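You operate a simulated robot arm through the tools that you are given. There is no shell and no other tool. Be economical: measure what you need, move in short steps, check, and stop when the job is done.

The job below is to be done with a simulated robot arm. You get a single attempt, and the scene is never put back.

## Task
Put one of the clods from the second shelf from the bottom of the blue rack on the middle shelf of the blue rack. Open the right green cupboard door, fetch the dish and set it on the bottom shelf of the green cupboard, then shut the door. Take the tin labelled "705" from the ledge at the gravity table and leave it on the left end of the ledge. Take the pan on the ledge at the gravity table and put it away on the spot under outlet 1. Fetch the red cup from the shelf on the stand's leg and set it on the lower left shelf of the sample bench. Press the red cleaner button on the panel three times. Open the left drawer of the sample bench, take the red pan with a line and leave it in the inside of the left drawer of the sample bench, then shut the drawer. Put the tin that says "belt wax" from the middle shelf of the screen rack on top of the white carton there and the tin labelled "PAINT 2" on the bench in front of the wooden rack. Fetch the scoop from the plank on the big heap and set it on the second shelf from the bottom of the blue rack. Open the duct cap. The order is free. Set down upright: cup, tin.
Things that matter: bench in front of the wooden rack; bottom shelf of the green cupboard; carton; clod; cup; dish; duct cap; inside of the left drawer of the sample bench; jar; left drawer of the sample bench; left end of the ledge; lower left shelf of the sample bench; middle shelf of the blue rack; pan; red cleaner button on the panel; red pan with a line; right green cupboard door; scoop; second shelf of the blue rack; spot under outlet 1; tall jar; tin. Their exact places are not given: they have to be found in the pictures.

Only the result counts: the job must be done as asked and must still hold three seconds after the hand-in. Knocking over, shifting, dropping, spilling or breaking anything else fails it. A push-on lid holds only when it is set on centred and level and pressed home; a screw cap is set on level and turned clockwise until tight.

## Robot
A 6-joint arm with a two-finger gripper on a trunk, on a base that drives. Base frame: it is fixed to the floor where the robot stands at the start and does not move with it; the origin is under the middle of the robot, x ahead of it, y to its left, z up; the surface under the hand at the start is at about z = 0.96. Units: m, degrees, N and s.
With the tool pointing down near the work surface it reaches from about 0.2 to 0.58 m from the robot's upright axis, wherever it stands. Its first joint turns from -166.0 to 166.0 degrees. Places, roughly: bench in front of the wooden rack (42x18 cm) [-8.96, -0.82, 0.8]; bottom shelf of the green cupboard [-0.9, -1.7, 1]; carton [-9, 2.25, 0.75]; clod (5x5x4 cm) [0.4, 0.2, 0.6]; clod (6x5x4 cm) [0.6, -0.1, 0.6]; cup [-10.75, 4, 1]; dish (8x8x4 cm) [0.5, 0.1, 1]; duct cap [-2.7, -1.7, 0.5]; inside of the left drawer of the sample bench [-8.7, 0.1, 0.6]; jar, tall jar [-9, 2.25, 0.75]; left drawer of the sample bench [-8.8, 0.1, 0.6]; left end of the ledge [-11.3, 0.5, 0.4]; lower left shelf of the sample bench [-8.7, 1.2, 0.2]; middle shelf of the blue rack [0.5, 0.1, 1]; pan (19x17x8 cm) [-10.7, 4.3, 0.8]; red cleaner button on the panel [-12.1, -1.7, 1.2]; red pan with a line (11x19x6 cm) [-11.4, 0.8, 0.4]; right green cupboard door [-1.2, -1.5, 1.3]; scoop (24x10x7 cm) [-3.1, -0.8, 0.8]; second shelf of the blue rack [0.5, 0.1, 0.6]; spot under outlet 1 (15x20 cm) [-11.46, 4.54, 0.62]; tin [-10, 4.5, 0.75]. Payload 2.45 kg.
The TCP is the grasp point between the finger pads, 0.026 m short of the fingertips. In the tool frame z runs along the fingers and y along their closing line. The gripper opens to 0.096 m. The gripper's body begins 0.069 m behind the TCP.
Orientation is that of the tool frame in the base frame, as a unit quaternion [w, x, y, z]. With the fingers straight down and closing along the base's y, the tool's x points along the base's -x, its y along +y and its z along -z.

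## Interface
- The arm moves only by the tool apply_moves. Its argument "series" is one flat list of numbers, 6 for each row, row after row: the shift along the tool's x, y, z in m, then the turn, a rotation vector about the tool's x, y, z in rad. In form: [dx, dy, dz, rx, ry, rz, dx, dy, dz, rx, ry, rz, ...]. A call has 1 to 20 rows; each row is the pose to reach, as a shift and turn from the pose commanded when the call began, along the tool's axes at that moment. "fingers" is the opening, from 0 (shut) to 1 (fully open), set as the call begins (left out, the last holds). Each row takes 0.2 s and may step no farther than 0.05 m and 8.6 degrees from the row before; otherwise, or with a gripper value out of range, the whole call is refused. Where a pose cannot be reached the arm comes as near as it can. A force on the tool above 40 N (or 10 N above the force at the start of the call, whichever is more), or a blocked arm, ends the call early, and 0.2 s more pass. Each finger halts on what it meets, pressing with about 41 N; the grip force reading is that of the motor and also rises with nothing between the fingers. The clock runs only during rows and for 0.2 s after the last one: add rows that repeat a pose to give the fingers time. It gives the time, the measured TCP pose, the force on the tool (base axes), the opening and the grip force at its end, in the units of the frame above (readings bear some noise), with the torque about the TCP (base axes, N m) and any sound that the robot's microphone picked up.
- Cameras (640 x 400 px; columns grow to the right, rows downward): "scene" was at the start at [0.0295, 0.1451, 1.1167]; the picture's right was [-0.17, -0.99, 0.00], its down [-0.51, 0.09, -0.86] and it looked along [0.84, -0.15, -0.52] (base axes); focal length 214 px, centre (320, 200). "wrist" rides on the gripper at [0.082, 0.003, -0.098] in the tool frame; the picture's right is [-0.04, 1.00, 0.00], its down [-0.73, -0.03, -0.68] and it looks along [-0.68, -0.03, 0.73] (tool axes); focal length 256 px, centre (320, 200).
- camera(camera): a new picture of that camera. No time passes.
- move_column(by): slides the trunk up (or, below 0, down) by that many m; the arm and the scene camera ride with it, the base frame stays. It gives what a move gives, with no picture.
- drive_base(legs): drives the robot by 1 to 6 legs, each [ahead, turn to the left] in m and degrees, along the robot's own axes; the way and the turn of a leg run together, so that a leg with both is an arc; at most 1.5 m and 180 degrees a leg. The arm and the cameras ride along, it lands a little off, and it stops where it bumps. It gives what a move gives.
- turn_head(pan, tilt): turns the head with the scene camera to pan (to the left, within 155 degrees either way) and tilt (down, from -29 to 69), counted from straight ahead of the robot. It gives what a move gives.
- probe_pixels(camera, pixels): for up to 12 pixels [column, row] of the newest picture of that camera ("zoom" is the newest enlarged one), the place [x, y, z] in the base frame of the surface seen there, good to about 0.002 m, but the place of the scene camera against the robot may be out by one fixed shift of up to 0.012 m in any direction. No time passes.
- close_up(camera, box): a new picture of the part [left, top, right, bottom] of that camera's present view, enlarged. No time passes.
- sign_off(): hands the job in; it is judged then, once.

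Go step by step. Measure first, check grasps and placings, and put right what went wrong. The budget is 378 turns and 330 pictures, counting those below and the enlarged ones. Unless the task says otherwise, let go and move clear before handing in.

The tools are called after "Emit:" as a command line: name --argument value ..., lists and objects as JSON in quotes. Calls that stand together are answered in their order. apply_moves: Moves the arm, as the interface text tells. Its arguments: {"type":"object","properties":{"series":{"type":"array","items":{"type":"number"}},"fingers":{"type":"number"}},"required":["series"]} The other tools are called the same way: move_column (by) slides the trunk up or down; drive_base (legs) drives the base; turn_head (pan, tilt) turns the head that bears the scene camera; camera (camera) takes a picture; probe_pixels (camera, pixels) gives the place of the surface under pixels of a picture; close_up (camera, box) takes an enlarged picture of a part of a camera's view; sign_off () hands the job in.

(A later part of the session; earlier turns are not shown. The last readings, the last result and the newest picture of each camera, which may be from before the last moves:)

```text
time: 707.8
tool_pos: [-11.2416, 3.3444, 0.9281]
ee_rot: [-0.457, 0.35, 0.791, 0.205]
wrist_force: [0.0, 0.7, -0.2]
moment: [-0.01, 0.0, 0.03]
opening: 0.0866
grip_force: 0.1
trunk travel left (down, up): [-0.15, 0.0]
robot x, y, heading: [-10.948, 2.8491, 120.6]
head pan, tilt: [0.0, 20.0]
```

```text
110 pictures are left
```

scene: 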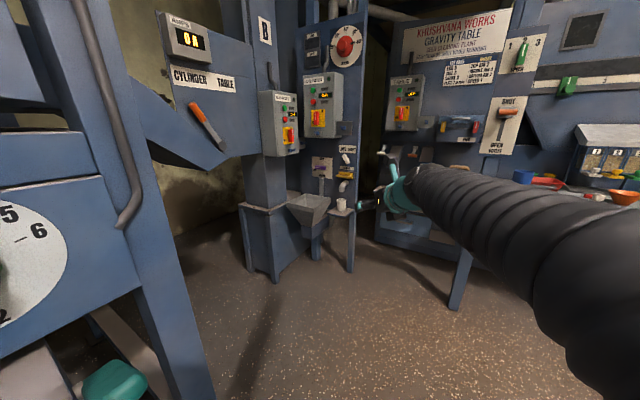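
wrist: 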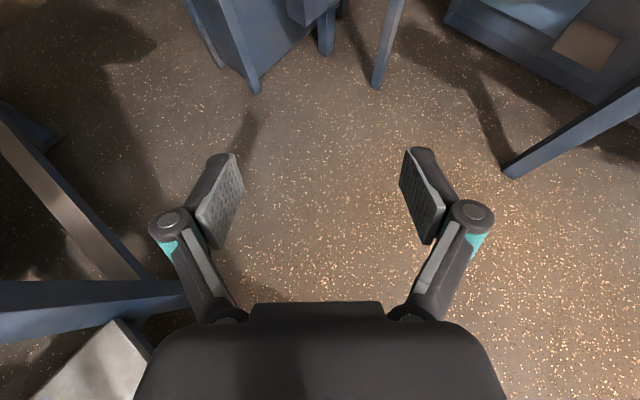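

The base brushed the cleaner frame. I check that nothing on the ledge moved.

Emit:
turn_head --pan 75 --tilt 35

Emit:
camera --camera "scene"

```text
time: 709.3
tool_pos: [-11.2408, 3.3432, 0.9285]
ee_rot: [-0.457, 0.35, 0.791, 0.205]
wrist_force: [0.3, -0.4, -0.3]
moment: [0.0, -0.04, -0.01]
opening: 0.0862
grip_force: 0.2
trunk travel left (down, up): [-0.15, 0.0]
robot x, y, heading: [-10.9459, 2.8501, 120.5]
head pan, tilt: [75.0, 35.0]
```

```text
109 pictures are left
```

scene: 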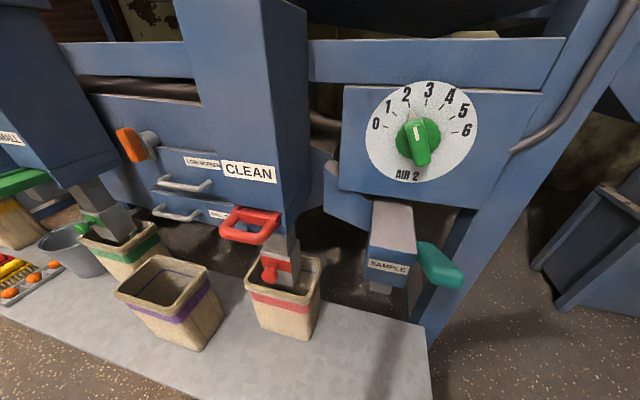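

All upright. I turn right and go to face the pan.

Emit:
drive_base --legs '[[0, -48], [0.5, 0], [0, 8]]'

Emit:
camera --camera "wrist"

Emit:
turn_head --pan 0 --tilt 25

Emit:
camera --camera "scene"

```text
time: 715.0
tool_pos: [-10.7035, 3.8978, 0.9261]
ee_rot: [-0.357, 0.601, 0.624, 0.35]
wrist_force: [0.4, 0.4, -0.2]
moment: [0.01, 0.01, -0.01]
opening: 0.0866
grip_force: 0.1
trunk travel left (down, up): [-0.15, 0.0]
robot x, y, heading: [-10.7971, 3.3294, 80.3]
head pan, tilt: [75.0, 35.0]
```

```text
108 pictures are left
```

wrist: 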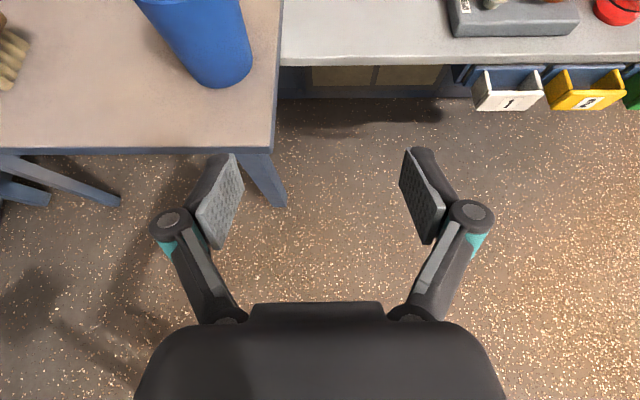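

```text
time: 716.5
tool_pos: [-10.7032, 3.8976, 0.9265]
ee_rot: [-0.356, 0.601, 0.624, 0.35]
wrist_force: [-1.4, 0.0, 0.9]
moment: [0.01, -0.03, 0.0]
opening: 0.0864
grip_force: 0.0
trunk travel left (down, up): [-0.15, 0.0]
robot x, y, heading: [-10.8018, 3.3339, 80.7]
head pan, tilt: [0.0, 25.0]
```

```text
107 pictures are left
```

scene: 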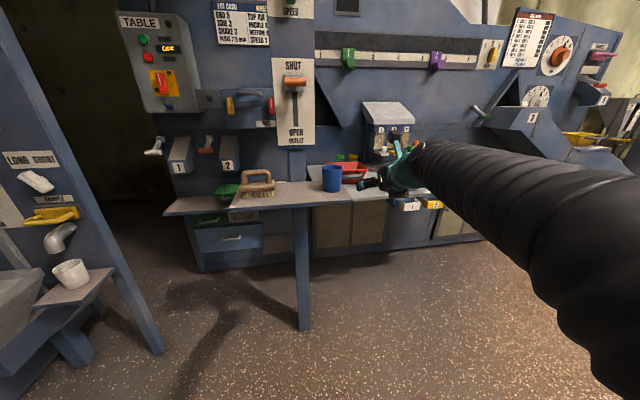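

I raise the hand 0.17 m to see the pan with the wrist camera.

Emit:
apply_moves --series '[0.037, 0, -0.021, 0, 0, 0, 0.074, 0, -0.042, 0, 0, 0, 0.111, 0, -0.063, 0, 0, 0, 0.147, 0, -0.085, 0, 0, 0]'

Emit:
close_up --camera "wrist" --box '[240, 0, 480, 150]'

```text
time: 717.5
tool_pos: [-10.7039, 3.8961, 1.0988]
ee_rot: [-0.356, 0.602, 0.624, 0.35]
wrist_force: [-0.1, 0.6, 0.1]
moment: [-0.01, 0.02, -0.03]
opening: 0.0866
grip_force: 0.1
trunk travel left (down, up): [-0.15, 0.0]
robot x, y, heading: [-10.7978, 3.3308, 80.2]
head pan, tilt: [0.0, 25.0]
```

```text
2.67 times, centred on (360, 75) of wrist
```

zoom: 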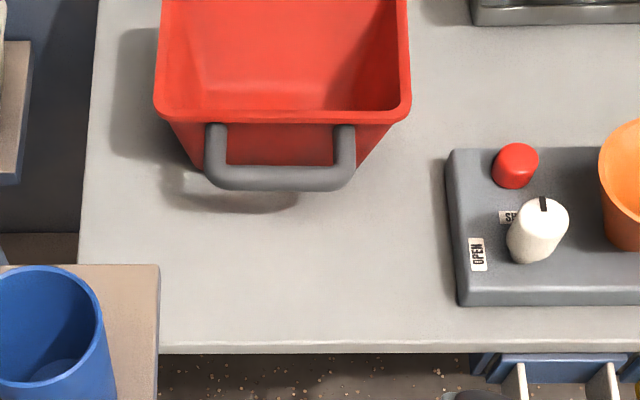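

Emit:
probe_pixels --camera "zoom" --pixels '[[207, 160], [353, 160], [280, 178], [280, 115], [158, 95], [408, 95], [213, 130], [345, 130], [280, 150], [250, 250], [450, 200], [160, 5]]'

```text
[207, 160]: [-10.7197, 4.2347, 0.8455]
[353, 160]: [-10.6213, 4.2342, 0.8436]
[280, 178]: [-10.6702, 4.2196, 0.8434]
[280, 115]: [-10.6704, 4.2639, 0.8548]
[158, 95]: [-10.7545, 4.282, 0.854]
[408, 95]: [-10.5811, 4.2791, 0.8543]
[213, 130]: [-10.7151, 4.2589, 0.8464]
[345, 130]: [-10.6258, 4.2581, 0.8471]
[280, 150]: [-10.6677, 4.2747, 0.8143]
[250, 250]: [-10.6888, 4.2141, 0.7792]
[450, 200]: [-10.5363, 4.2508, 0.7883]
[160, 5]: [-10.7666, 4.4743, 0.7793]
```

The handle loop is 0.098 wide, too wide to squeeze. Before choosing a grip I measure the space at outlet 1.

Emit:
close_up --camera "scene" --box '[130, 110, 310, 250]'

Emit:
probe_pixels --camera "scene" --pixels '[[180, 168], [182, 150], [228, 168], [190, 205], [215, 205], [222, 190], [205, 215], [170, 210], [245, 185], [153, 150], [200, 175], [196, 190]]'

```text
2.86 times, centred on (220, 180) of scene
```

zoom: 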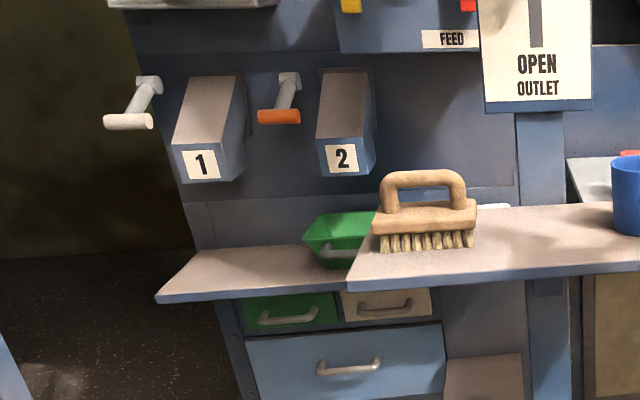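

```text
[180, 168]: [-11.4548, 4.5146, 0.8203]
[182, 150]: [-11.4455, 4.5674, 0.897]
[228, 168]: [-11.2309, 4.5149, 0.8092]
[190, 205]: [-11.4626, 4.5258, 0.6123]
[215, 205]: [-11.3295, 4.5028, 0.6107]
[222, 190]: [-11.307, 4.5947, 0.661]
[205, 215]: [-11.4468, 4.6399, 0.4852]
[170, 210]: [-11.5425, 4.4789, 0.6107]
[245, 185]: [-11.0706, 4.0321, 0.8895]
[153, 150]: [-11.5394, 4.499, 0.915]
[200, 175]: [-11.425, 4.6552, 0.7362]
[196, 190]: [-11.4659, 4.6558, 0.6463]
```

Plan: clamp the pan's front wall at its middle, one finger inside the pan and one inside the handle loop, tool nearly vertical. I tilt the hand steeply and roll it 90°.

Emit:
apply_moves --series '[0, 0, 0, 0, -0.14, 0, 0, 0, 0, 0, -0.28, 0, 0, 0, 0, 0, -0.42, 0, 0, 0, 0, 0, -0.56, 0, 0, 0, 0, 0, -0.68, 0]' --fingers 0.35

Emit:
apply_moves --series '[0, 0, 0, 0, 0, -0.145, 0, 0, 0, 0, 0, -0.29, 0, 0, 0, 0, 0, -0.435, 0, 0, 0, 0, 0, -0.58, 0, 0, 0, 0, 0, -0.725, 0, 0, 0, 0, 0, -0.87, 0, 0, 0, 0, 0, -1.015, 0, 0, 0, 0, 0, -1.16, 0, 0, 0, 0, 0, -1.305, 0, 0, 0, 0, 0, -1.45, 0, 0, 0, 0, 0, -1.571]'

Emit:
camera --camera "wrist"

Emit:
camera --camera "scene"

```text
time: 718.7
tool_pos: [-10.7069, 3.8908, 1.0823]
ee_rot: [-0.128, 0.684, 0.707, 0.13]
wrist_force: [-0.3, 0.5, -0.9]
moment: [-0.02, 0.04, -0.01]
opening: 0.0337
grip_force: 0.1
out of reach, approached as far as the arm can: row 5
trunk travel left (down, up): [-0.15, 0.0]
robot x, y, heading: [-10.8005, 3.3314, 80.2]
head pan, tilt: [0.0, 25.0]
```

```text
time: 721.1
tool_pos: [-10.7067, 3.891, 1.0818]
ee_rot: [0.002, -0.018, 0.983, 0.182]
wrist_force: [0.2, 0.7, 0.3]
moment: [0.0, 0.01, 0.01]
opening: 0.0334
grip_force: 0.0
trunk travel left (down, up): [-0.15, 0.0]
robot x, y, heading: [-10.7948, 3.3296, 80.5]
head pan, tilt: [0.0, 25.0]
```

```text
104 pictures are left
```

wrist: 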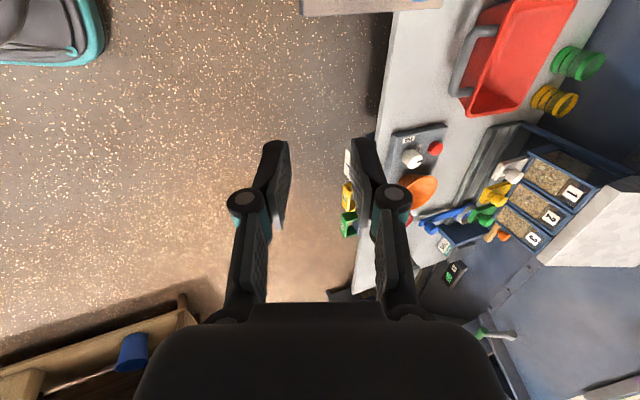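

```text
103 pictures are left
```

scene: 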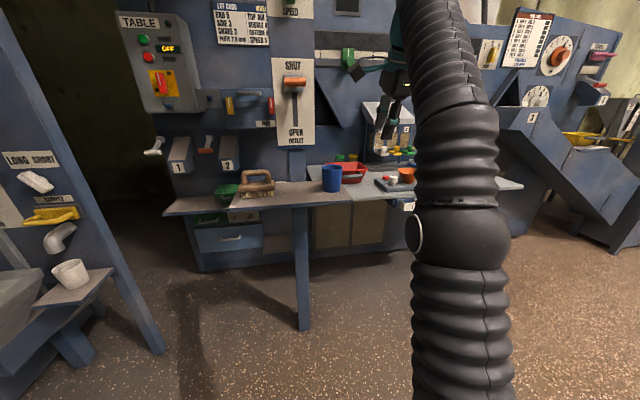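

Good orientation (21° off vertical, closing front–back). I drive 0.3 m in, above the pan, and look.

Emit:
drive_base --legs '[[0.29, 0]]'

Emit:
camera --camera "wrist"

```text
time: 723.1
tool_pos: [-10.6553, 4.1783, 1.0826]
ee_rot: [0.002, -0.016, 0.983, 0.181]
wrist_force: [0.3, -0.6, -0.9]
moment: [0.03, 0.0, 0.03]
opening: 0.0335
grip_force: 0.1
trunk travel left (down, up): [-0.15, 0.0]
robot x, y, heading: [-10.7503, 3.6164, 80.3]
head pan, tilt: [0.0, 25.0]
```

```text
102 pictures are left
```

wrist: 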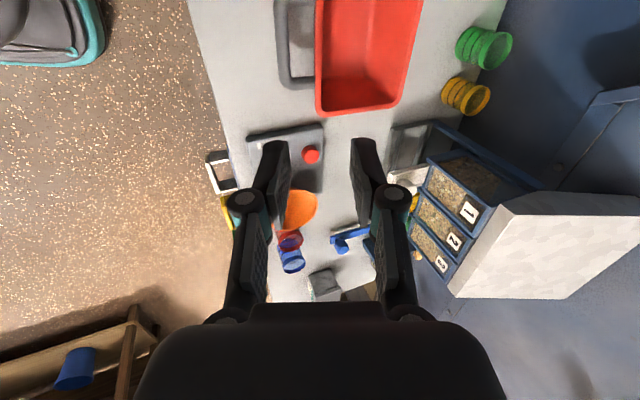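

Emit:
probe_pixels --camera "wrist" --pixels '[[281, 40], [281, 82], [305, 82], [318, 50], [318, 108], [395, 104], [360, 108], [298, 50], [345, 50], [330, 50], [420, 10]]'

Emit:
close_up --camera "wrist" --box '[250, 0, 430, 130]'

```text
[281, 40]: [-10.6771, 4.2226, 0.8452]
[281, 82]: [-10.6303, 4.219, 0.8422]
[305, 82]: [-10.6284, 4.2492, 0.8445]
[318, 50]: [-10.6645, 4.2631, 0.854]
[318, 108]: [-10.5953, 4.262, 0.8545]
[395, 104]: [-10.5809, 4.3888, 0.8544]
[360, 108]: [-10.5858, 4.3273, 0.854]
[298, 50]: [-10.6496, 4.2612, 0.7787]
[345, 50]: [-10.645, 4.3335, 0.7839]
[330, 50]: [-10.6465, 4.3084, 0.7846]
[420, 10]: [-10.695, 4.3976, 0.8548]
```

```text
3.08 times, centred on (340, 65) of wrist
```

zoom: 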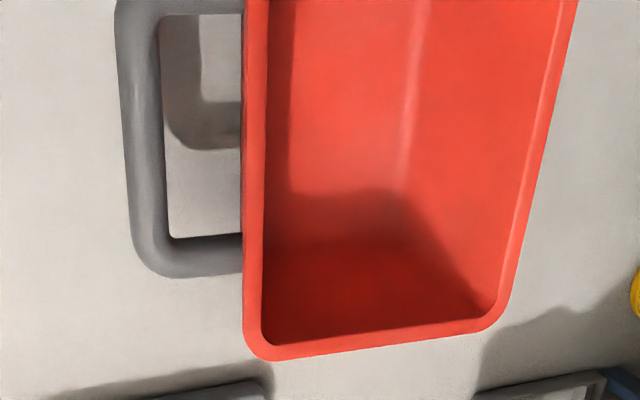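

The approach is nearly along the tool axis. I go down 0.2 m and look.

Emit:
apply_moves --series '[0.0121, -0.0023, 0.04, 0, 0, 0, 0.0121, -0.0023, 0.085, 0, 0, 0, 0.0121, -0.0023, 0.13, 0, 0, 0, 0.0121, -0.0023, 0.175, 0, 0, 0, 0.0121, -0.0023, 0.205, 0, 0, 0]'

Emit:
camera --camera "wrist"

```text
time: 724.3
tool_pos: [-10.667, 4.2498, 0.8907]
ee_rot: [0.002, -0.015, 0.983, 0.182]
wrist_force: [-0.3, -0.3, 0.5]
moment: [-0.06, -0.01, 0.0]
opening: 0.0334
grip_force: 0.0
trunk travel left (down, up): [-0.15, 0.0]
robot x, y, heading: [-10.7501, 3.6133, 80.2]
head pan, tilt: [0.0, 25.0]
```

```text
100 pictures are left
```

wrist: 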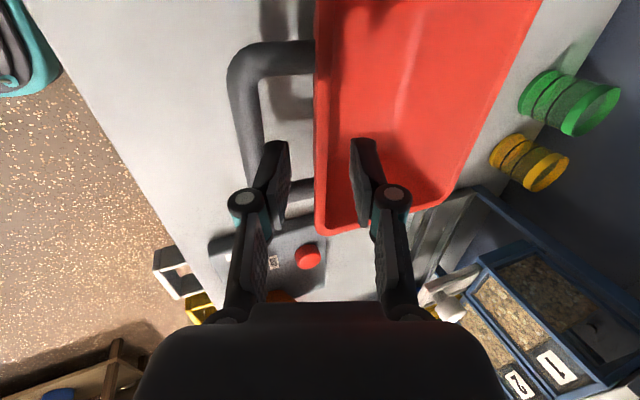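

Fingers straddle the wall, the left one over the loop opening. I go down 6 cm and close.

Emit:
apply_moves --series '[0, 0, 0.03, 0, 0, 0, 0, 0, 0.058, 0, 0, 0]'

Emit:
apply_moves --series '[0, 0, 0, 0, 0, 0, 0, 0, 0, 0, 0, 0, 0, 0, 0, 0, 0, 0]' --fingers 0

Emit:
camera --camera "wrist"

```text
time: 724.9
tool_pos: [-10.6691, 4.2697, 0.8372]
ee_rot: [0.001, -0.016, 0.983, 0.183]
wrist_force: [-0.8, 0.4, 1.4]
moment: [-0.01, -0.02, 0.02]
opening: 0.0328
grip_force: 0.1
trunk travel left (down, up): [-0.15, 0.0]
robot x, y, heading: [-10.747, 3.6138, 80.3]
head pan, tilt: [0.0, 25.0]
```

```text
time: 725.7
tool_pos: [-10.6674, 4.2699, 0.8362]
ee_rot: [0.001, -0.016, 0.983, 0.181]
wrist_force: [0.1, 1.5, -0.6]
moment: [-0.06, 0.12, -0.03]
opening: 0.006
grip_force: 32.7
trunk travel left (down, up): [-0.15, 0.0]
robot x, y, heading: [-10.7486, 3.6157, 80.4]
head pan, tilt: [0.0, 25.0]
```

```text
99 pictures are left
```

wrist: 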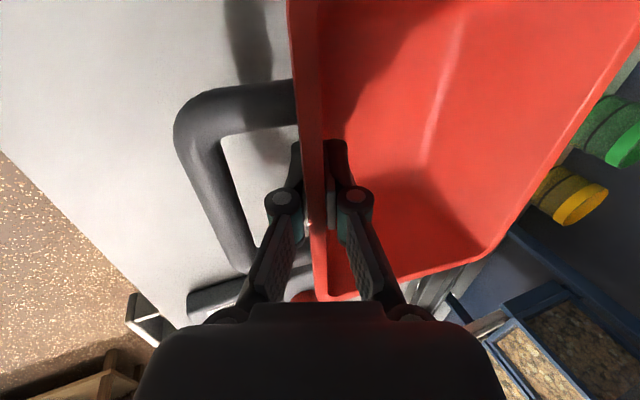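

Wall clamped (0.006). I lift 6 cm and check for droop.

Emit:
apply_moves --series '[0, 0.0072, -0.0187, 0, 0, 0, 0, 0.0143, -0.0373, 0, 0, 0, 0, 0.0215, -0.056, 0, 0, 0]'

Emit:
camera --camera "wrist"

Emit:
close_up --camera "scene" --box '[290, 100, 450, 220]'

```text
time: 726.5
tool_pos: [-10.67, 4.2709, 0.8972]
ee_rot: [0.001, -0.015, 0.983, 0.182]
wrist_force: [0.1, -0.1, -1.5]
moment: [-0.08, 0.0, 0.03]
opening: 0.006
grip_force: 32.6
trunk travel left (down, up): [-0.15, 0.0]
robot x, y, heading: [-10.7502, 3.6172, 80.3]
head pan, tilt: [0.0, 25.0]
```

```text
98 pictures are left
```

wrist: 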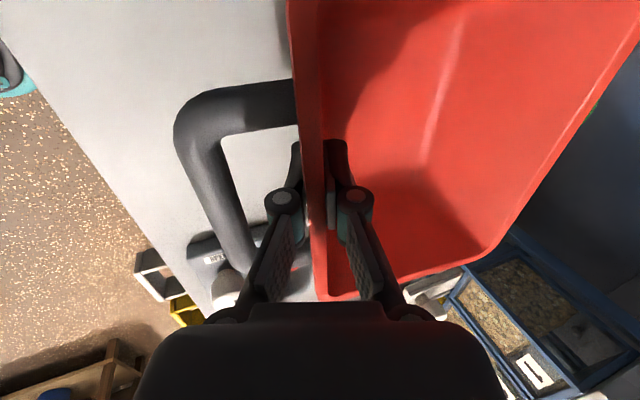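

```text
3.33 times, centred on (370, 160) of scene
```

zoom: 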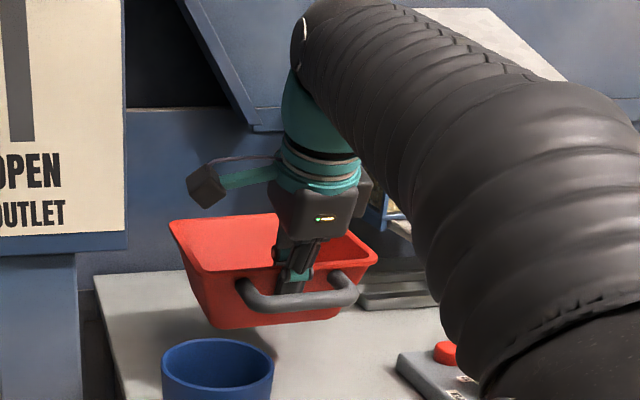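

Pan is level and light. I measure the free floor in front of the outlets.

Emit:
probe_pixels --camera "scene" --pixels '[[150, 345], [110, 230], [70, 285], [100, 275], [300, 325], [200, 265], [230, 300], [140, 260], [60, 340], [185, 160], [178, 172], [250, 187]]'

Emit:
turn_head --pan 35 --tilt 35

Emit:
camera --camera "scene"

```text
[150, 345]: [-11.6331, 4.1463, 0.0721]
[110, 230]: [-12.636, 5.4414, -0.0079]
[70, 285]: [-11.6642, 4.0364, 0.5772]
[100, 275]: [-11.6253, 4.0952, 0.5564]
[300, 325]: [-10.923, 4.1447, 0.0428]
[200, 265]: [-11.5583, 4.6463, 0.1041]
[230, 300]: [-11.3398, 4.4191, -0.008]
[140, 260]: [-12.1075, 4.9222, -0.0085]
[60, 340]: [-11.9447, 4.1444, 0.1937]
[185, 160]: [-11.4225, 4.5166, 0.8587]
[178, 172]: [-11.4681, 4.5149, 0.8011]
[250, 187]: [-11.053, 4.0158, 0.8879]
```

```text
time: 727.5
tool_pos: [-10.6702, 4.2705, 0.8961]
ee_rot: [0.002, -0.015, 0.983, 0.182]
wrist_force: [0.0, -0.5, -1.6]
moment: [-0.09, 0.01, 0.04]
opening: 0.0059
grip_force: 32.6
trunk travel left (down, up): [-0.15, 0.0]
robot x, y, heading: [-10.7484, 3.6127, 80.2]
head pan, tilt: [35.0, 35.0]
```

```text
96 pictures are left
```

scene: 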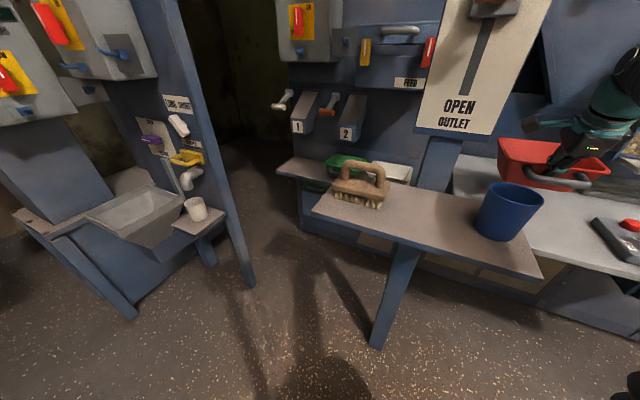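

Posts are at x −11.63 and −10.92; I can stand at about (−11.36,3.77). I raise the pan well above the cups, back off and move over.

Emit:
apply_moves --series '[0, 0.0143, -0.0373, 0, 0, 0, 0, 0.0286, -0.0746, 0, 0, 0, 0, 0.0429, -0.112, 0, 0, 0, 0, 0.0572, -0.149, 0, 0, 0]'

Emit:
drive_base --legs '[[-0.55, 0], [0, 70], [0.62, 0], [0, -70]]'

Emit:
turn_head --pan 10 --tilt 30

Emit:
camera --camera "scene"

```text
time: 728.5
tool_pos: [-10.6716, 4.2607, 1.0292]
ee_rot: [0.001, -0.016, 0.984, 0.179]
wrist_force: [1.2, 1.1, -3.5]
moment: [-0.16, 0.03, 0.0]
opening: 0.006
grip_force: 32.7
out of reach, approached as far as the arm can: row 4
trunk travel left (down, up): [-0.15, 0.0]
robot x, y, heading: [-10.7508, 3.6128, 80.2]
head pan, tilt: [35.0, 35.0]
```

```text
time: 737.4
tool_pos: [-11.8895, 3.6597, 1.0364]
ee_rot: [-0.101, -0.566, 0.804, 0.151]
wrist_force: [14.3, -6.7, -0.2]
moment: [0.35, 0.48, -1.06]
opening: 0.0079
grip_force: 36.3
trunk travel left (down, up): [-0.15, 0.0]
robot x, y, heading: [-11.3257, 3.3579, 148.8]
head pan, tilt: [35.0, 35.0]
stopped in leg 3: the force on the tool passed its limit at 55 N (the readings are from after the stop); the commanded pose is now the measured one
```

```text
time: 738.2
tool_pos: [-11.8902, 3.6609, 1.037]
ee_rot: [-0.103, -0.567, 0.803, 0.152]
wrist_force: [16.9, -10.3, 1.1]
moment: [0.57, 0.61, -1.2]
opening: 0.0085
grip_force: 36.7
trunk travel left (down, up): [-0.15, 0.0]
robot x, y, heading: [-11.3209, 3.3571, 149.0]
head pan, tilt: [10.0, 30.0]
```

```text
95 pictures are left
```

scene: 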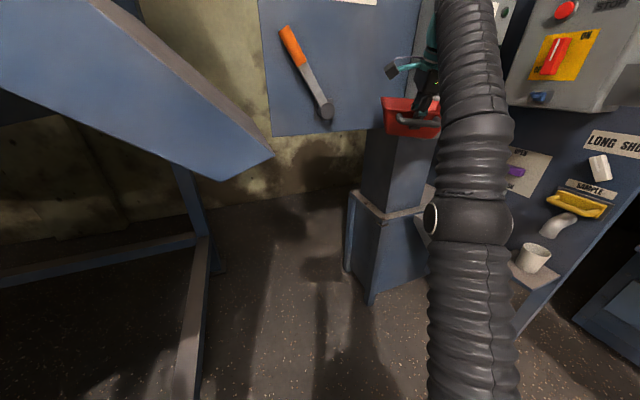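

The pan touched the elevator column. I back away and check the grip.

Emit:
drive_base --legs '[[-0.2, 0]]'

Emit:
camera --camera "wrist"

Emit:
camera --camera "scene"

```text
time: 739.9
tool_pos: [-11.7177, 3.5566, 1.0349]
ee_rot: [-0.102, -0.566, 0.804, 0.151]
wrist_force: [-0.4, 0.1, -2.3]
moment: [-0.03, -0.1, 0.0]
opening: 0.0061
grip_force: 32.2
trunk travel left (down, up): [-0.15, 0.0]
robot x, y, heading: [-11.1467, 3.253, 148.9]
head pan, tilt: [10.0, 30.0]
```

```text
94 pictures are left
```

wrist: 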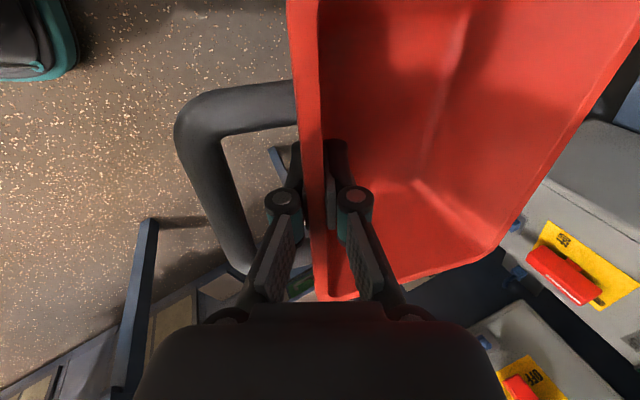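

```text
93 pictures are left
```

scene: 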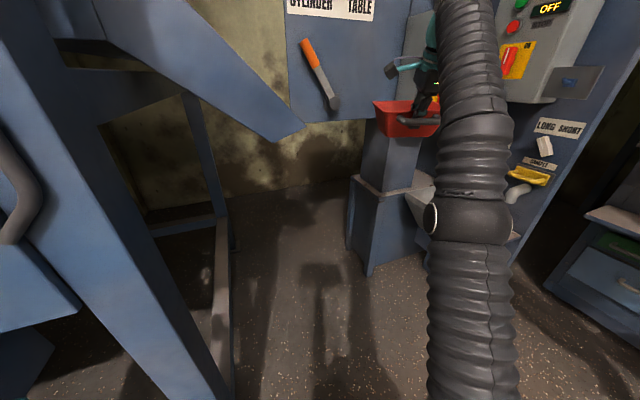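

Grip is unchanged. I back 0.15 m, turn right, and pre-rotate the hand so the pan will be square at the outlet.

Emit:
drive_base --legs '[[-0.15, 0], [0, -39.5]]'

Emit:
apply_moves --series '[0, 0, 0, 0.001, -0.05, 0.131, 0, 0, 0, 0.003, -0.1, 0.261, 0, 0, 0, 0.0044, -0.15, 0.392]'

Emit:
move_column --by -0.15

Emit:
turn_head --pan 0 --tilt 25

Emit:
camera --camera "scene"

```text
time: 743.1
tool_pos: [-11.2677, 3.7727, 1.0343]
ee_rot: [-0.045, -0.26, 0.948, 0.176]
wrist_force: [0.2, -0.6, -1.3]
moment: [-0.12, -0.03, 0.02]
opening: 0.0063
grip_force: 32.4
trunk travel left (down, up): [-0.15, 0.0]
robot x, y, heading: [-11.0262, 3.1796, 109.0]
head pan, tilt: [10.0, 30.0]
```

```text
time: 743.9
tool_pos: [-11.268, 3.7704, 1.0338]
ee_rot: [-0.007, -0.057, 0.982, 0.18]
wrist_force: [0.3, 0.9, -2.6]
moment: [-0.12, 0.03, -0.02]
opening: 0.0059
grip_force: 32.4
trunk travel left (down, up): [-0.15, 0.0]
robot x, y, heading: [-11.0262, 3.1811, 108.9]
head pan, tilt: [10.0, 30.0]
```

```text
time: 745.6
tool_pos: [-11.2668, 3.772, 0.8824]
ee_rot: [-0.007, -0.057, 0.982, 0.181]
wrist_force: [0.5, 0.2, -1.6]
moment: [-0.11, 0.0, -0.03]
opening: 0.0059
grip_force: 32.6
trunk travel left (down, up): [0.0, 0.15]
robot x, y, heading: [-11.0234, 3.1797, 109.0]
head pan, tilt: [10.0, 30.0]
```

```text
time: 746.4
tool_pos: [-11.2679, 3.7713, 0.8842]
ee_rot: [-0.006, -0.056, 0.982, 0.181]
wrist_force: [0.0, 0.0, -2.3]
moment: [-0.11, -0.01, 0.01]
opening: 0.0061
grip_force: 32.3
trunk travel left (down, up): [0.0, 0.15]
robot x, y, heading: [-11.0302, 3.1823, 109.0]
head pan, tilt: [0.0, 25.0]
```

```text
92 pictures are left
```

scene: 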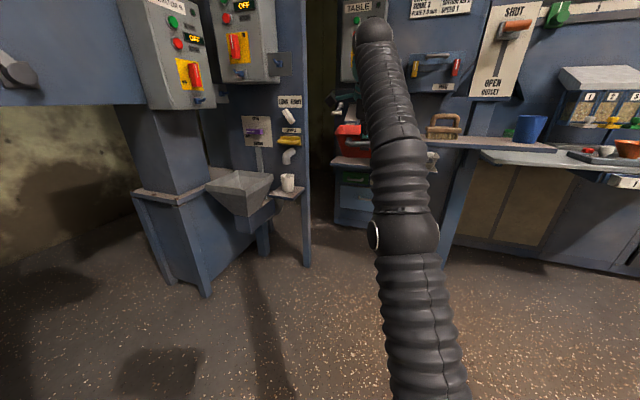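

I lower the arm 0.16 m and drive 0.45 m toward the outlet.

Emit:
apply_moves --series '[0, -0.0147, 0.0386, 0, 0, 0, 0, -0.0294, 0.0772, 0, 0, 0, 0, -0.044, 0.1157, 0, 0, 0, 0, -0.0587, 0.1543, 0, 0, 0]'

Emit:
drive_base --legs '[[0.43, 0]]'

Emit:
camera --camera "wrist"

Emit:
camera --camera "scene"

```text
time: 747.4
tool_pos: [-11.2674, 3.771, 0.7171]
ee_rot: [-0.007, -0.056, 0.982, 0.181]
wrist_force: [-0.5, -0.3, -1.0]
moment: [-0.16, 0.01, 0.02]
opening: 0.006
grip_force: 32.6
trunk travel left (down, up): [0.0, 0.15]
robot x, y, heading: [-11.0271, 3.1763, 109.2]
head pan, tilt: [0.0, 25.0]
```

```text
time: 750.0
tool_pos: [-11.4084, 4.1845, 0.7174]
ee_rot: [-0.007, -0.056, 0.982, 0.181]
wrist_force: [-0.4, 0.4, -2.6]
moment: [-0.1, 0.01, -0.02]
opening: 0.0062
grip_force: 32.6
trunk travel left (down, up): [0.0, 0.15]
robot x, y, heading: [-11.1636, 3.5918, 109.1]
head pan, tilt: [0.0, 25.0]
```

```text
91 pictures are left
```

wrist: 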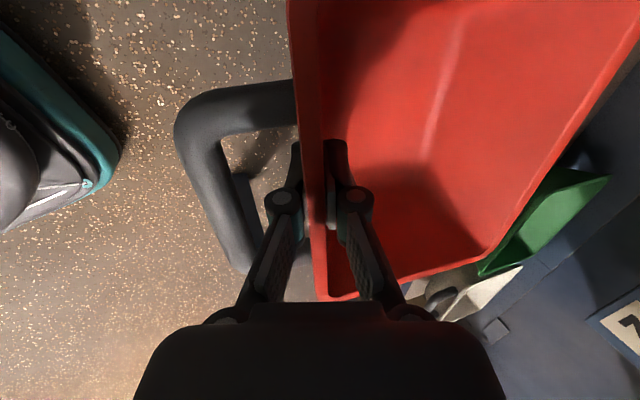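

```text
90 pictures are left
```

scene: 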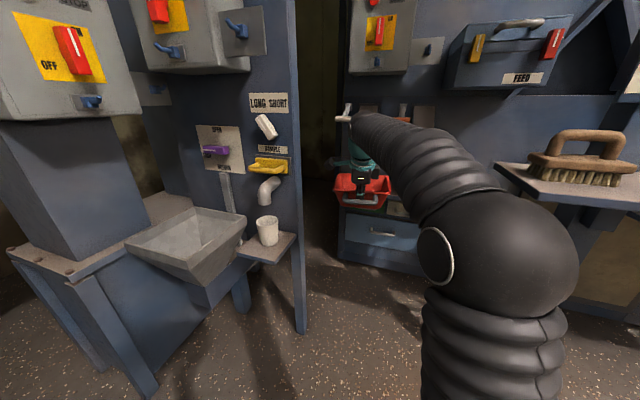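

The pan is before the shelf at the right height (rim 0.735 under the chute's 0.785). I drive 0.25 m more and check.

Emit:
drive_base --legs '[[0.24, 0]]'

Emit:
camera --camera "wrist"

Emit:
close_up --camera "scene" --box '[300, 80, 460, 220]'

```text
time: 751.8
tool_pos: [-11.4874, 4.4119, 0.7179]
ee_rot: [-0.006, -0.056, 0.982, 0.181]
wrist_force: [0.5, 0.5, -1.8]
moment: [-0.11, -0.04, 0.02]
opening: 0.0061
grip_force: 32.2
trunk travel left (down, up): [0.0, 0.15]
robot x, y, heading: [-11.245, 3.8187, 109.1]
head pan, tilt: [0.0, 25.0]
```

```text
89 pictures are left
```

wrist: 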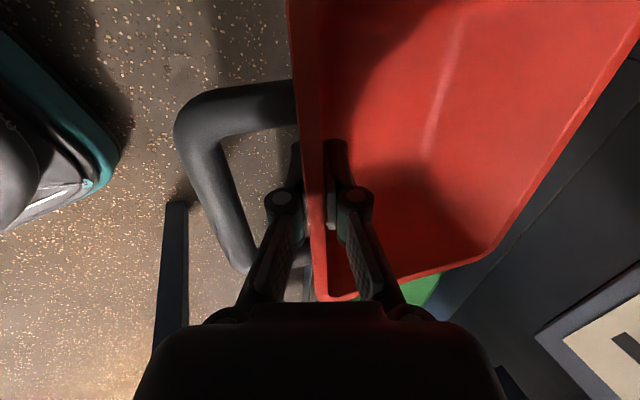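

```text
2.86 times, centred on (380, 150) of scene
```

zoom: 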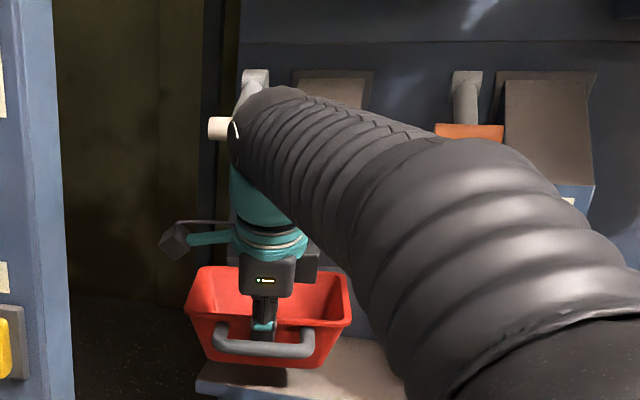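

The forearm is near lever 1, so I move only 3 cm further in and lower there.

Emit:
apply_moves --series '[-0.0166, 0.0123, 0.0048, 0, 0, 0, -0.0332, 0.0246, 0.0096, 0, 0, 0, -0.033, 0.0174, 0.0286, 0, 0, 0, -0.033, 0.012, 0.0428, 0, 0, 0]'

Emit:
camera --camera "wrist"

Emit:
close_up --camera "scene" --box '[300, 80, 460, 220]'

```text
time: 752.8
tool_pos: [-11.4578, 4.4428, 0.6828]
ee_rot: [-0.008, -0.056, 0.982, 0.181]
wrist_force: [-0.1, -0.1, -2.1]
moment: [-0.05, 0.02, -0.02]
opening: 0.006
grip_force: 33.0
trunk travel left (down, up): [0.0, 0.15]
robot x, y, heading: [-11.2452, 3.8153, 109.2]
head pan, tilt: [0.0, 25.0]
```

```text
87 pictures are left
```

wrist: 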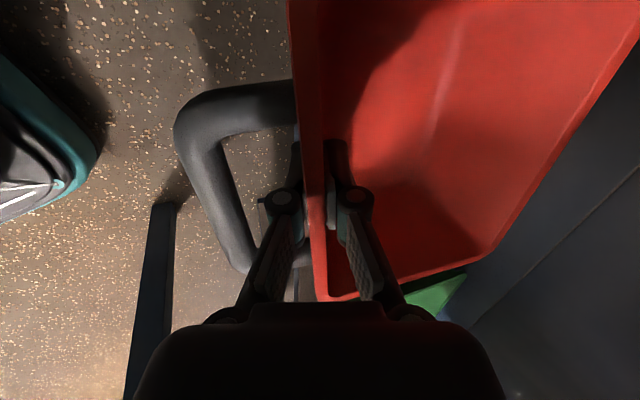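

```text
2.86 times, centred on (380, 150) of scene
```

zoom: 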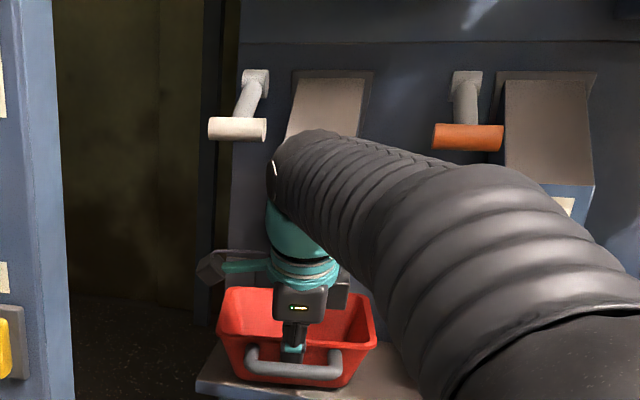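

Now I lower the last millimetres to contact.

Emit:
apply_moves --series '[0, -0.0014, 0.0037, 0, 0, 0, 0, -0.0021, 0.0056, 0, 0, 0]'

Emit:
apply_moves --series '[0, -0.0005, 0.0014, 0, 0, 0, 0, -0.0009, 0.0023, 0, 0, 0]'

```text
time: 753.4
tool_pos: [-11.4569, 4.4411, 0.676]
ee_rot: [-0.007, -0.056, 0.982, 0.182]
wrist_force: [-0.1, -0.7, 0.6]
moment: [-0.08, 0.18, 0.02]
opening: 0.006
grip_force: 32.8
trunk travel left (down, up): [0.0, 0.15]
robot x, y, heading: [-11.249, 3.8206, 109.3]
head pan, tilt: [0.0, 25.0]
```

```text
time: 754.0
tool_pos: [-11.4557, 4.4416, 0.6764]
ee_rot: [-0.008, -0.056, 0.981, 0.183]
wrist_force: [2.4, -3.2, 12.9]
moment: [-0.08, 0.91, 0.17]
opening: 0.0058
grip_force: 32.6
trunk travel left (down, up): [0.0, 0.15]
robot x, y, heading: [-11.247, 3.818, 109.2]
head pan, tilt: [0.0, 25.0]
```

Touched down. I open slightly and withdraw along the tool axis, then back off.

Emit:
apply_moves --series '[0, 0.0005, -0.001, 0, 0, 0, 0, 0.0005, -0.001, 0, 0, 0, 0, 0.0005, -0.001, 0, 0, 0, 0, 0, -0.03, 0, 0, 0, 0, 0, -0.06, 0, 0, 0, 0, 0, -0.085, 0, 0, 0]' --fingers 0.35

Emit:
camera --camera "wrist"

Emit:
drive_base --legs '[[-0.45, 0]]'

Emit:
close_up --camera "scene" --box '[300, 80, 500, 240]'

```text
time: 755.4
tool_pos: [-11.4554, 4.4124, 0.7526]
ee_rot: [-0.007, -0.057, 0.982, 0.181]
wrist_force: [0.9, 0.5, -0.2]
moment: [-0.02, 0.0, -0.01]
opening: 0.0335
grip_force: 0.1
trunk travel left (down, up): [0.0, 0.15]
robot x, y, heading: [-11.2481, 3.8154, 109.0]
head pan, tilt: [0.0, 25.0]
```

```text
85 pictures are left
```

wrist: 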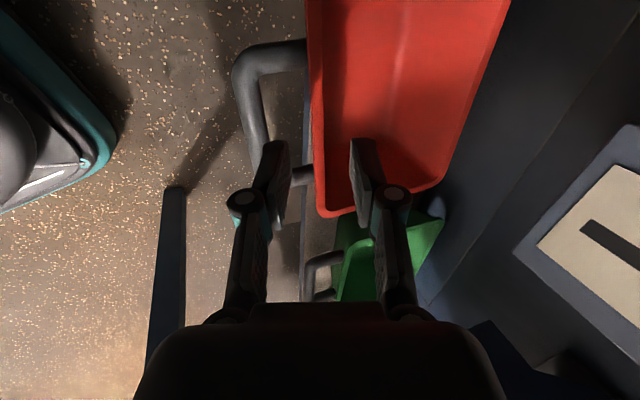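

```text
time: 758.1
tool_pos: [-11.3103, 3.9793, 0.7532]
ee_rot: [-0.008, -0.061, 0.982, 0.181]
wrist_force: [-0.1, 0.1, 0.8]
moment: [0.04, -0.01, 0.02]
opening: 0.0335
grip_force: 0.1
trunk travel left (down, up): [0.0, 0.15]
robot x, y, heading: [-11.0949, 3.389, 109.6]
head pan, tilt: [0.0, 25.0]
```

```text
2.50 times, centred on (400, 160) of scene
```

zoom: 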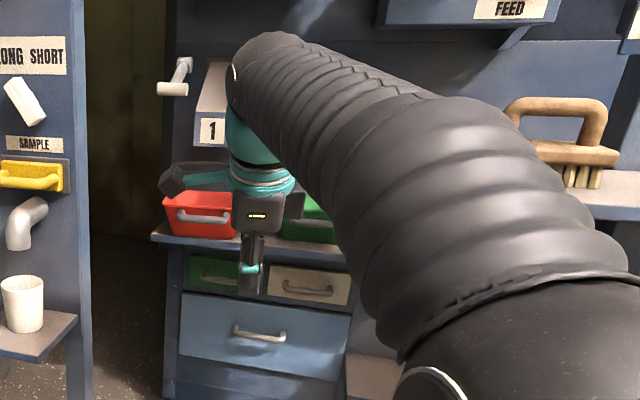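

Emit:
turn_head --pan 5 --tilt 25

Emit:
close_up --camera "scene" --box '[330, 120, 450, 200]'

Emit:
probe_pixels --camera "zoom" --pixels '[[300, 290], [230, 250], [300, 255], [360, 260], [440, 290], [460, 270], [200, 330], [330, 330], [300, 270]]'

```text
time: 758.8
tool_pos: [-11.3108, 3.9806, 0.7528]
ee_rot: [-0.008, -0.061, 0.982, 0.181]
wrist_force: [-0.4, 0.2, -0.6]
moment: [-0.02, 0.04, 0.0]
opening: 0.0334
grip_force: 0.1
trunk travel left (down, up): [0.0, 0.15]
robot x, y, heading: [-11.097, 3.3896, 109.6]
head pan, tilt: [5.0, 25.0]
```

```text
5.00 times, centred on (390, 160) of scene
```

zoom: 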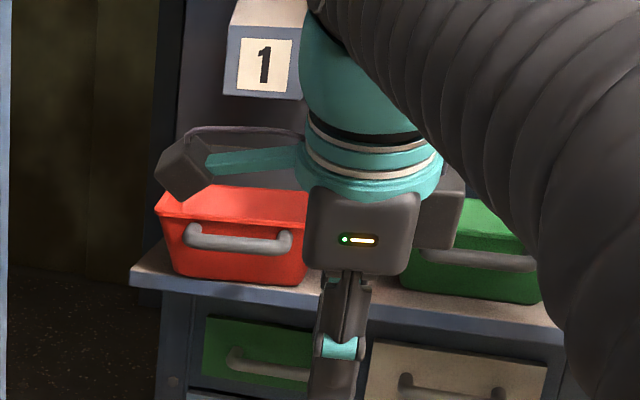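

```text
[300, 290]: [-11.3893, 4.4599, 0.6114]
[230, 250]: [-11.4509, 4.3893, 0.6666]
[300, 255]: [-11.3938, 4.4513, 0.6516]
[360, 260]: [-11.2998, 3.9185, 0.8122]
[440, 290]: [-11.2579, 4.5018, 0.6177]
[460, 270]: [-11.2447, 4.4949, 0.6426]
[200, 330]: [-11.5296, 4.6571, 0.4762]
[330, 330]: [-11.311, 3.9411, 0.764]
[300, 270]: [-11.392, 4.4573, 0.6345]
```

The red pan is ~4 cm less deep than the green one under outlet 2. I nudge it 3 cm further in by its handle with closed fingers.

Emit:
drive_base --legs '[[0.36, 0]]'

Emit:
apply_moves --series '[0.01, -0.0117, 0.0308, 0, 0, 0, 0.02, -0.0224, 0.0589, 0, 0, 0]' --fingers 0

Emit:
camera --camera "wrist"

```text
time: 761.1
tool_pos: [-11.4341, 4.3229, 0.7529]
ee_rot: [-0.007, -0.062, 0.982, 0.18]
wrist_force: [-0.1, -0.2, 0.3]
moment: [0.0, -0.02, -0.01]
opening: 0.0337
grip_force: 0.1
trunk travel left (down, up): [0.0, 0.15]
robot x, y, heading: [-11.2175, 3.7316, 109.7]
head pan, tilt: [5.0, 25.0]
```

```text
time: 761.7
tool_pos: [-11.452, 4.3211, 0.6885]
ee_rot: [-0.008, -0.062, 0.981, 0.181]
wrist_force: [-0.5, 0.1, -0.1]
moment: [-0.01, 0.02, -0.01]
opening: 0.0
grip_force: 28.6
trunk travel left (down, up): [0.0, 0.15]
robot x, y, heading: [-11.214, 3.7324, 109.6]
head pan, tilt: [5.0, 25.0]
```

```text
82 pictures are left
```

wrist: 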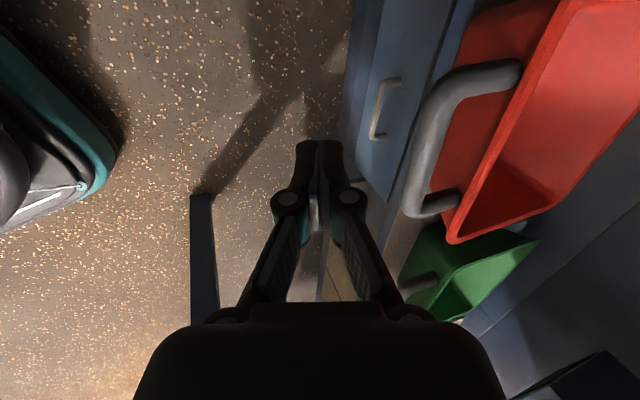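

Emit:
probe_pixels --camera "wrist" --pixels '[[415, 140], [405, 200], [440, 90], [430, 130], [500, 130], [455, 235]]'

```text
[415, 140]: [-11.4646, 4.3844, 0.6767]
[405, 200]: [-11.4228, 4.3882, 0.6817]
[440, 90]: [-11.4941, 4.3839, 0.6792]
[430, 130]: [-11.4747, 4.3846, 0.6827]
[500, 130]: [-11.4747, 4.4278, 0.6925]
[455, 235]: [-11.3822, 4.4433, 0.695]
```

Emit:
apply_moves --series '[-0.0022, 0.0186, 0.0071, 0, 0, 0, -0.0045, 0.0371, 0.0142, 0, 0, 0, -0.0056, 0.0464, 0.0177, 0, 0, 0, -0.0067, 0.0557, 0.0213, 0, 0, 0, -0.0078, 0.065, 0.0248, 0, 0, 0, -0.0086, 0.0715, 0.0273, 0, 0, 0]'

Emit:
camera --camera "wrist"

Emit:
probe_pixels --camera "wrist" --pixels '[[380, 100], [400, 60], [460, 60], [440, 150], [420, 200]]'

```text
time: 763.1
tool_pos: [-11.4543, 4.3967, 0.6887]
ee_rot: [-0.007, -0.062, 0.982, 0.18]
wrist_force: [0.3, -0.4, -1.0]
moment: [-0.01, -0.02, 0.01]
opening: 0.0002
grip_force: 28.3
trunk travel left (down, up): [0.0, 0.15]
robot x, y, heading: [-11.2169, 3.7288, 110.0]
head pan, tilt: [5.0, 25.0]
```

```text
81 pictures are left
```

wrist: 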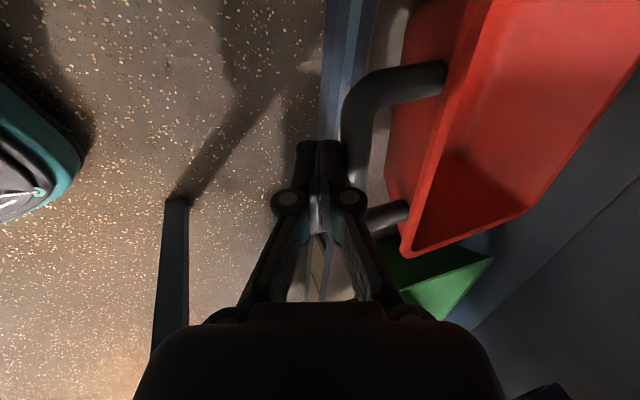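

```text
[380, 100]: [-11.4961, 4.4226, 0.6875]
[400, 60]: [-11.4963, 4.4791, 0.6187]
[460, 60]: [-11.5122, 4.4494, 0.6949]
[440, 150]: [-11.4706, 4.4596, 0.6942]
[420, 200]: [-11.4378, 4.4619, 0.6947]
```

Pan now sits properly under outlet 1 (rim 4.46). I retreat, raise, roll the hand back, and go to the tin 705.

Emit:
drive_base --legs '[[-0.5, 0]]'

Emit:
move_column --by 0.15

Emit:
apply_moves --series '[0, 0.01, -0.03, 0, 0, 0.145, 0, 0.02, -0.06, 0, 0, 0.29, 0, 0.03, -0.09, 0, 0, 0.435, 0, 0.04, -0.12, 0, 0, 0.58, 0, 0.05, -0.15, 0, 0, 0.725, 0, 0.055, -0.17, 0, 0, 0.87, 0, 0.06, -0.19, 0, 0, 1.015, 0, 0.06, -0.2, 0, 0, 1.16, 0, 0.06, -0.2, 0, 0, 1.305, 0, 0.06, -0.2, 0, 0, 1.45]'

Emit:
drive_base --legs '[[0, -130], [0.9, 0], [0, 100]]'

Emit:
turn_head --pan 0 --tilt 25

Emit:
camera --camera "scene"

Emit:
camera --camera "wrist"

```text
time: 766.0
tool_pos: [-11.2896, 3.9358, 0.6884]
ee_rot: [-0.008, -0.062, 0.982, 0.18]
wrist_force: [-0.1, -0.2, 0.3]
moment: [0.0, -0.04, 0.05]
opening: 0.0
grip_force: 28.0
trunk travel left (down, up): [0.0, 0.15]
robot x, y, heading: [-11.0541, 3.273, 109.7]
head pan, tilt: [5.0, 25.0]
```

```text
time: 767.8
tool_pos: [-11.2907, 3.9352, 0.84]
ee_rot: [-0.007, -0.062, 0.982, 0.18]
wrist_force: [0.5, -0.3, -0.4]
moment: [-0.03, -0.01, 0.0]
opening: 0.0001
grip_force: 28.6
trunk travel left (down, up): [-0.15, 0.0]
robot x, y, heading: [-11.0569, 3.2691, 109.6]
head pan, tilt: [5.0, 25.0]
```

```text
time: 770.0
tool_pos: [-11.2688, 3.9026, 1.0159]
ee_rot: [-0.123, 0.529, 0.826, 0.149]
wrist_force: [0.4, -1.6, 1.0]
moment: [0.01, 0.01, 0.0]
opening: 0.0001
grip_force: 28.6
out of reach, approached as far as the arm can: row 5, 6, 7, 8, 9, 10
trunk travel left (down, up): [-0.15, 0.0]
robot x, y, heading: [-11.0504, 3.2692, 109.9]
head pan, tilt: [5.0, 25.0]
```

```text
time: 784.3
tool_pos: [-10.0896, 3.6296, 1.0185]
ee_rot: [-0.083, 0.716, 0.671, 0.175]
wrist_force: [-0.1, 0.7, -0.3]
moment: [0.0, -0.04, 0.0]
opening: 0.0001
grip_force: 28.7
trunk travel left (down, up): [-0.15, 0.0]
robot x, y, heading: [-10.2023, 2.9674, 81.3]
head pan, tilt: [5.0, 25.0]
```

```text
time: 785.0
tool_pos: [-10.0905, 3.6289, 1.0153]
ee_rot: [-0.082, 0.716, 0.671, 0.176]
wrist_force: [1.0, -0.8, 0.0]
moment: [-0.03, 0.02, 0.0]
opening: 0.0
grip_force: 28.3
trunk travel left (down, up): [-0.15, 0.0]
robot x, y, heading: [-10.2015, 2.9745, 81.4]
head pan, tilt: [0.0, 25.0]
```

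```text
80 pictures are left
```

scene: 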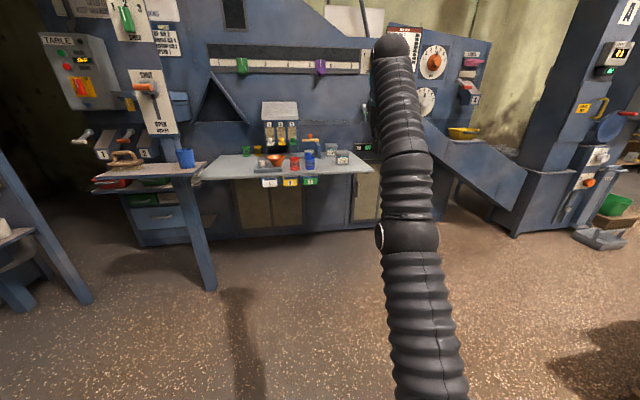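

```text
79 pictures are left
```

wrist: 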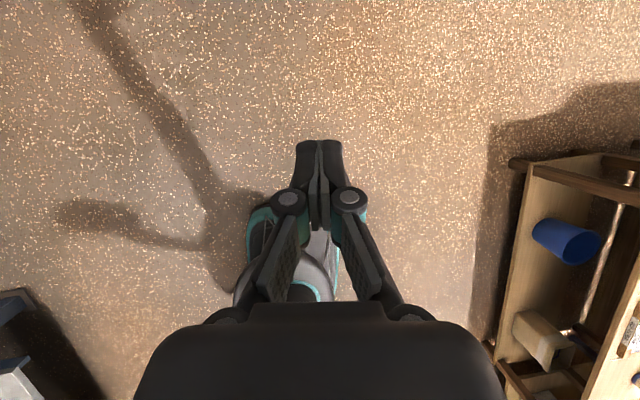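

I zoom on the tins with the scene camera.

Emit:
close_up --camera "scene" --box '[240, 120, 380, 200]'

Emit:
probe_pixels --camera "zoom" --pixels '[[395, 140], [420, 135], [445, 160], [440, 195], [500, 190], [470, 175], [465, 150], [395, 110], [440, 110], [350, 150]]'

```text
4.57 times, centred on (310, 160) of scene
```

zoom: 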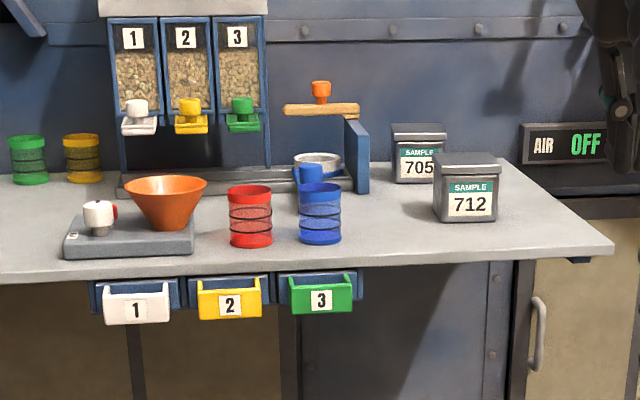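

```text
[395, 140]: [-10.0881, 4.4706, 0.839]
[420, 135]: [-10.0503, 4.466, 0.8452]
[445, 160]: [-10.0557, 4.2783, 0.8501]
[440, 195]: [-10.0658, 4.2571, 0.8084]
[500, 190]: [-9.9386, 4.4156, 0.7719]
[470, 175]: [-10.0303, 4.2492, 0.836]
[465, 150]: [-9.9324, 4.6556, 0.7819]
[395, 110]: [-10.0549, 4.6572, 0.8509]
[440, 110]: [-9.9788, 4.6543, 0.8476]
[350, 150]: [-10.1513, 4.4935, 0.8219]
```

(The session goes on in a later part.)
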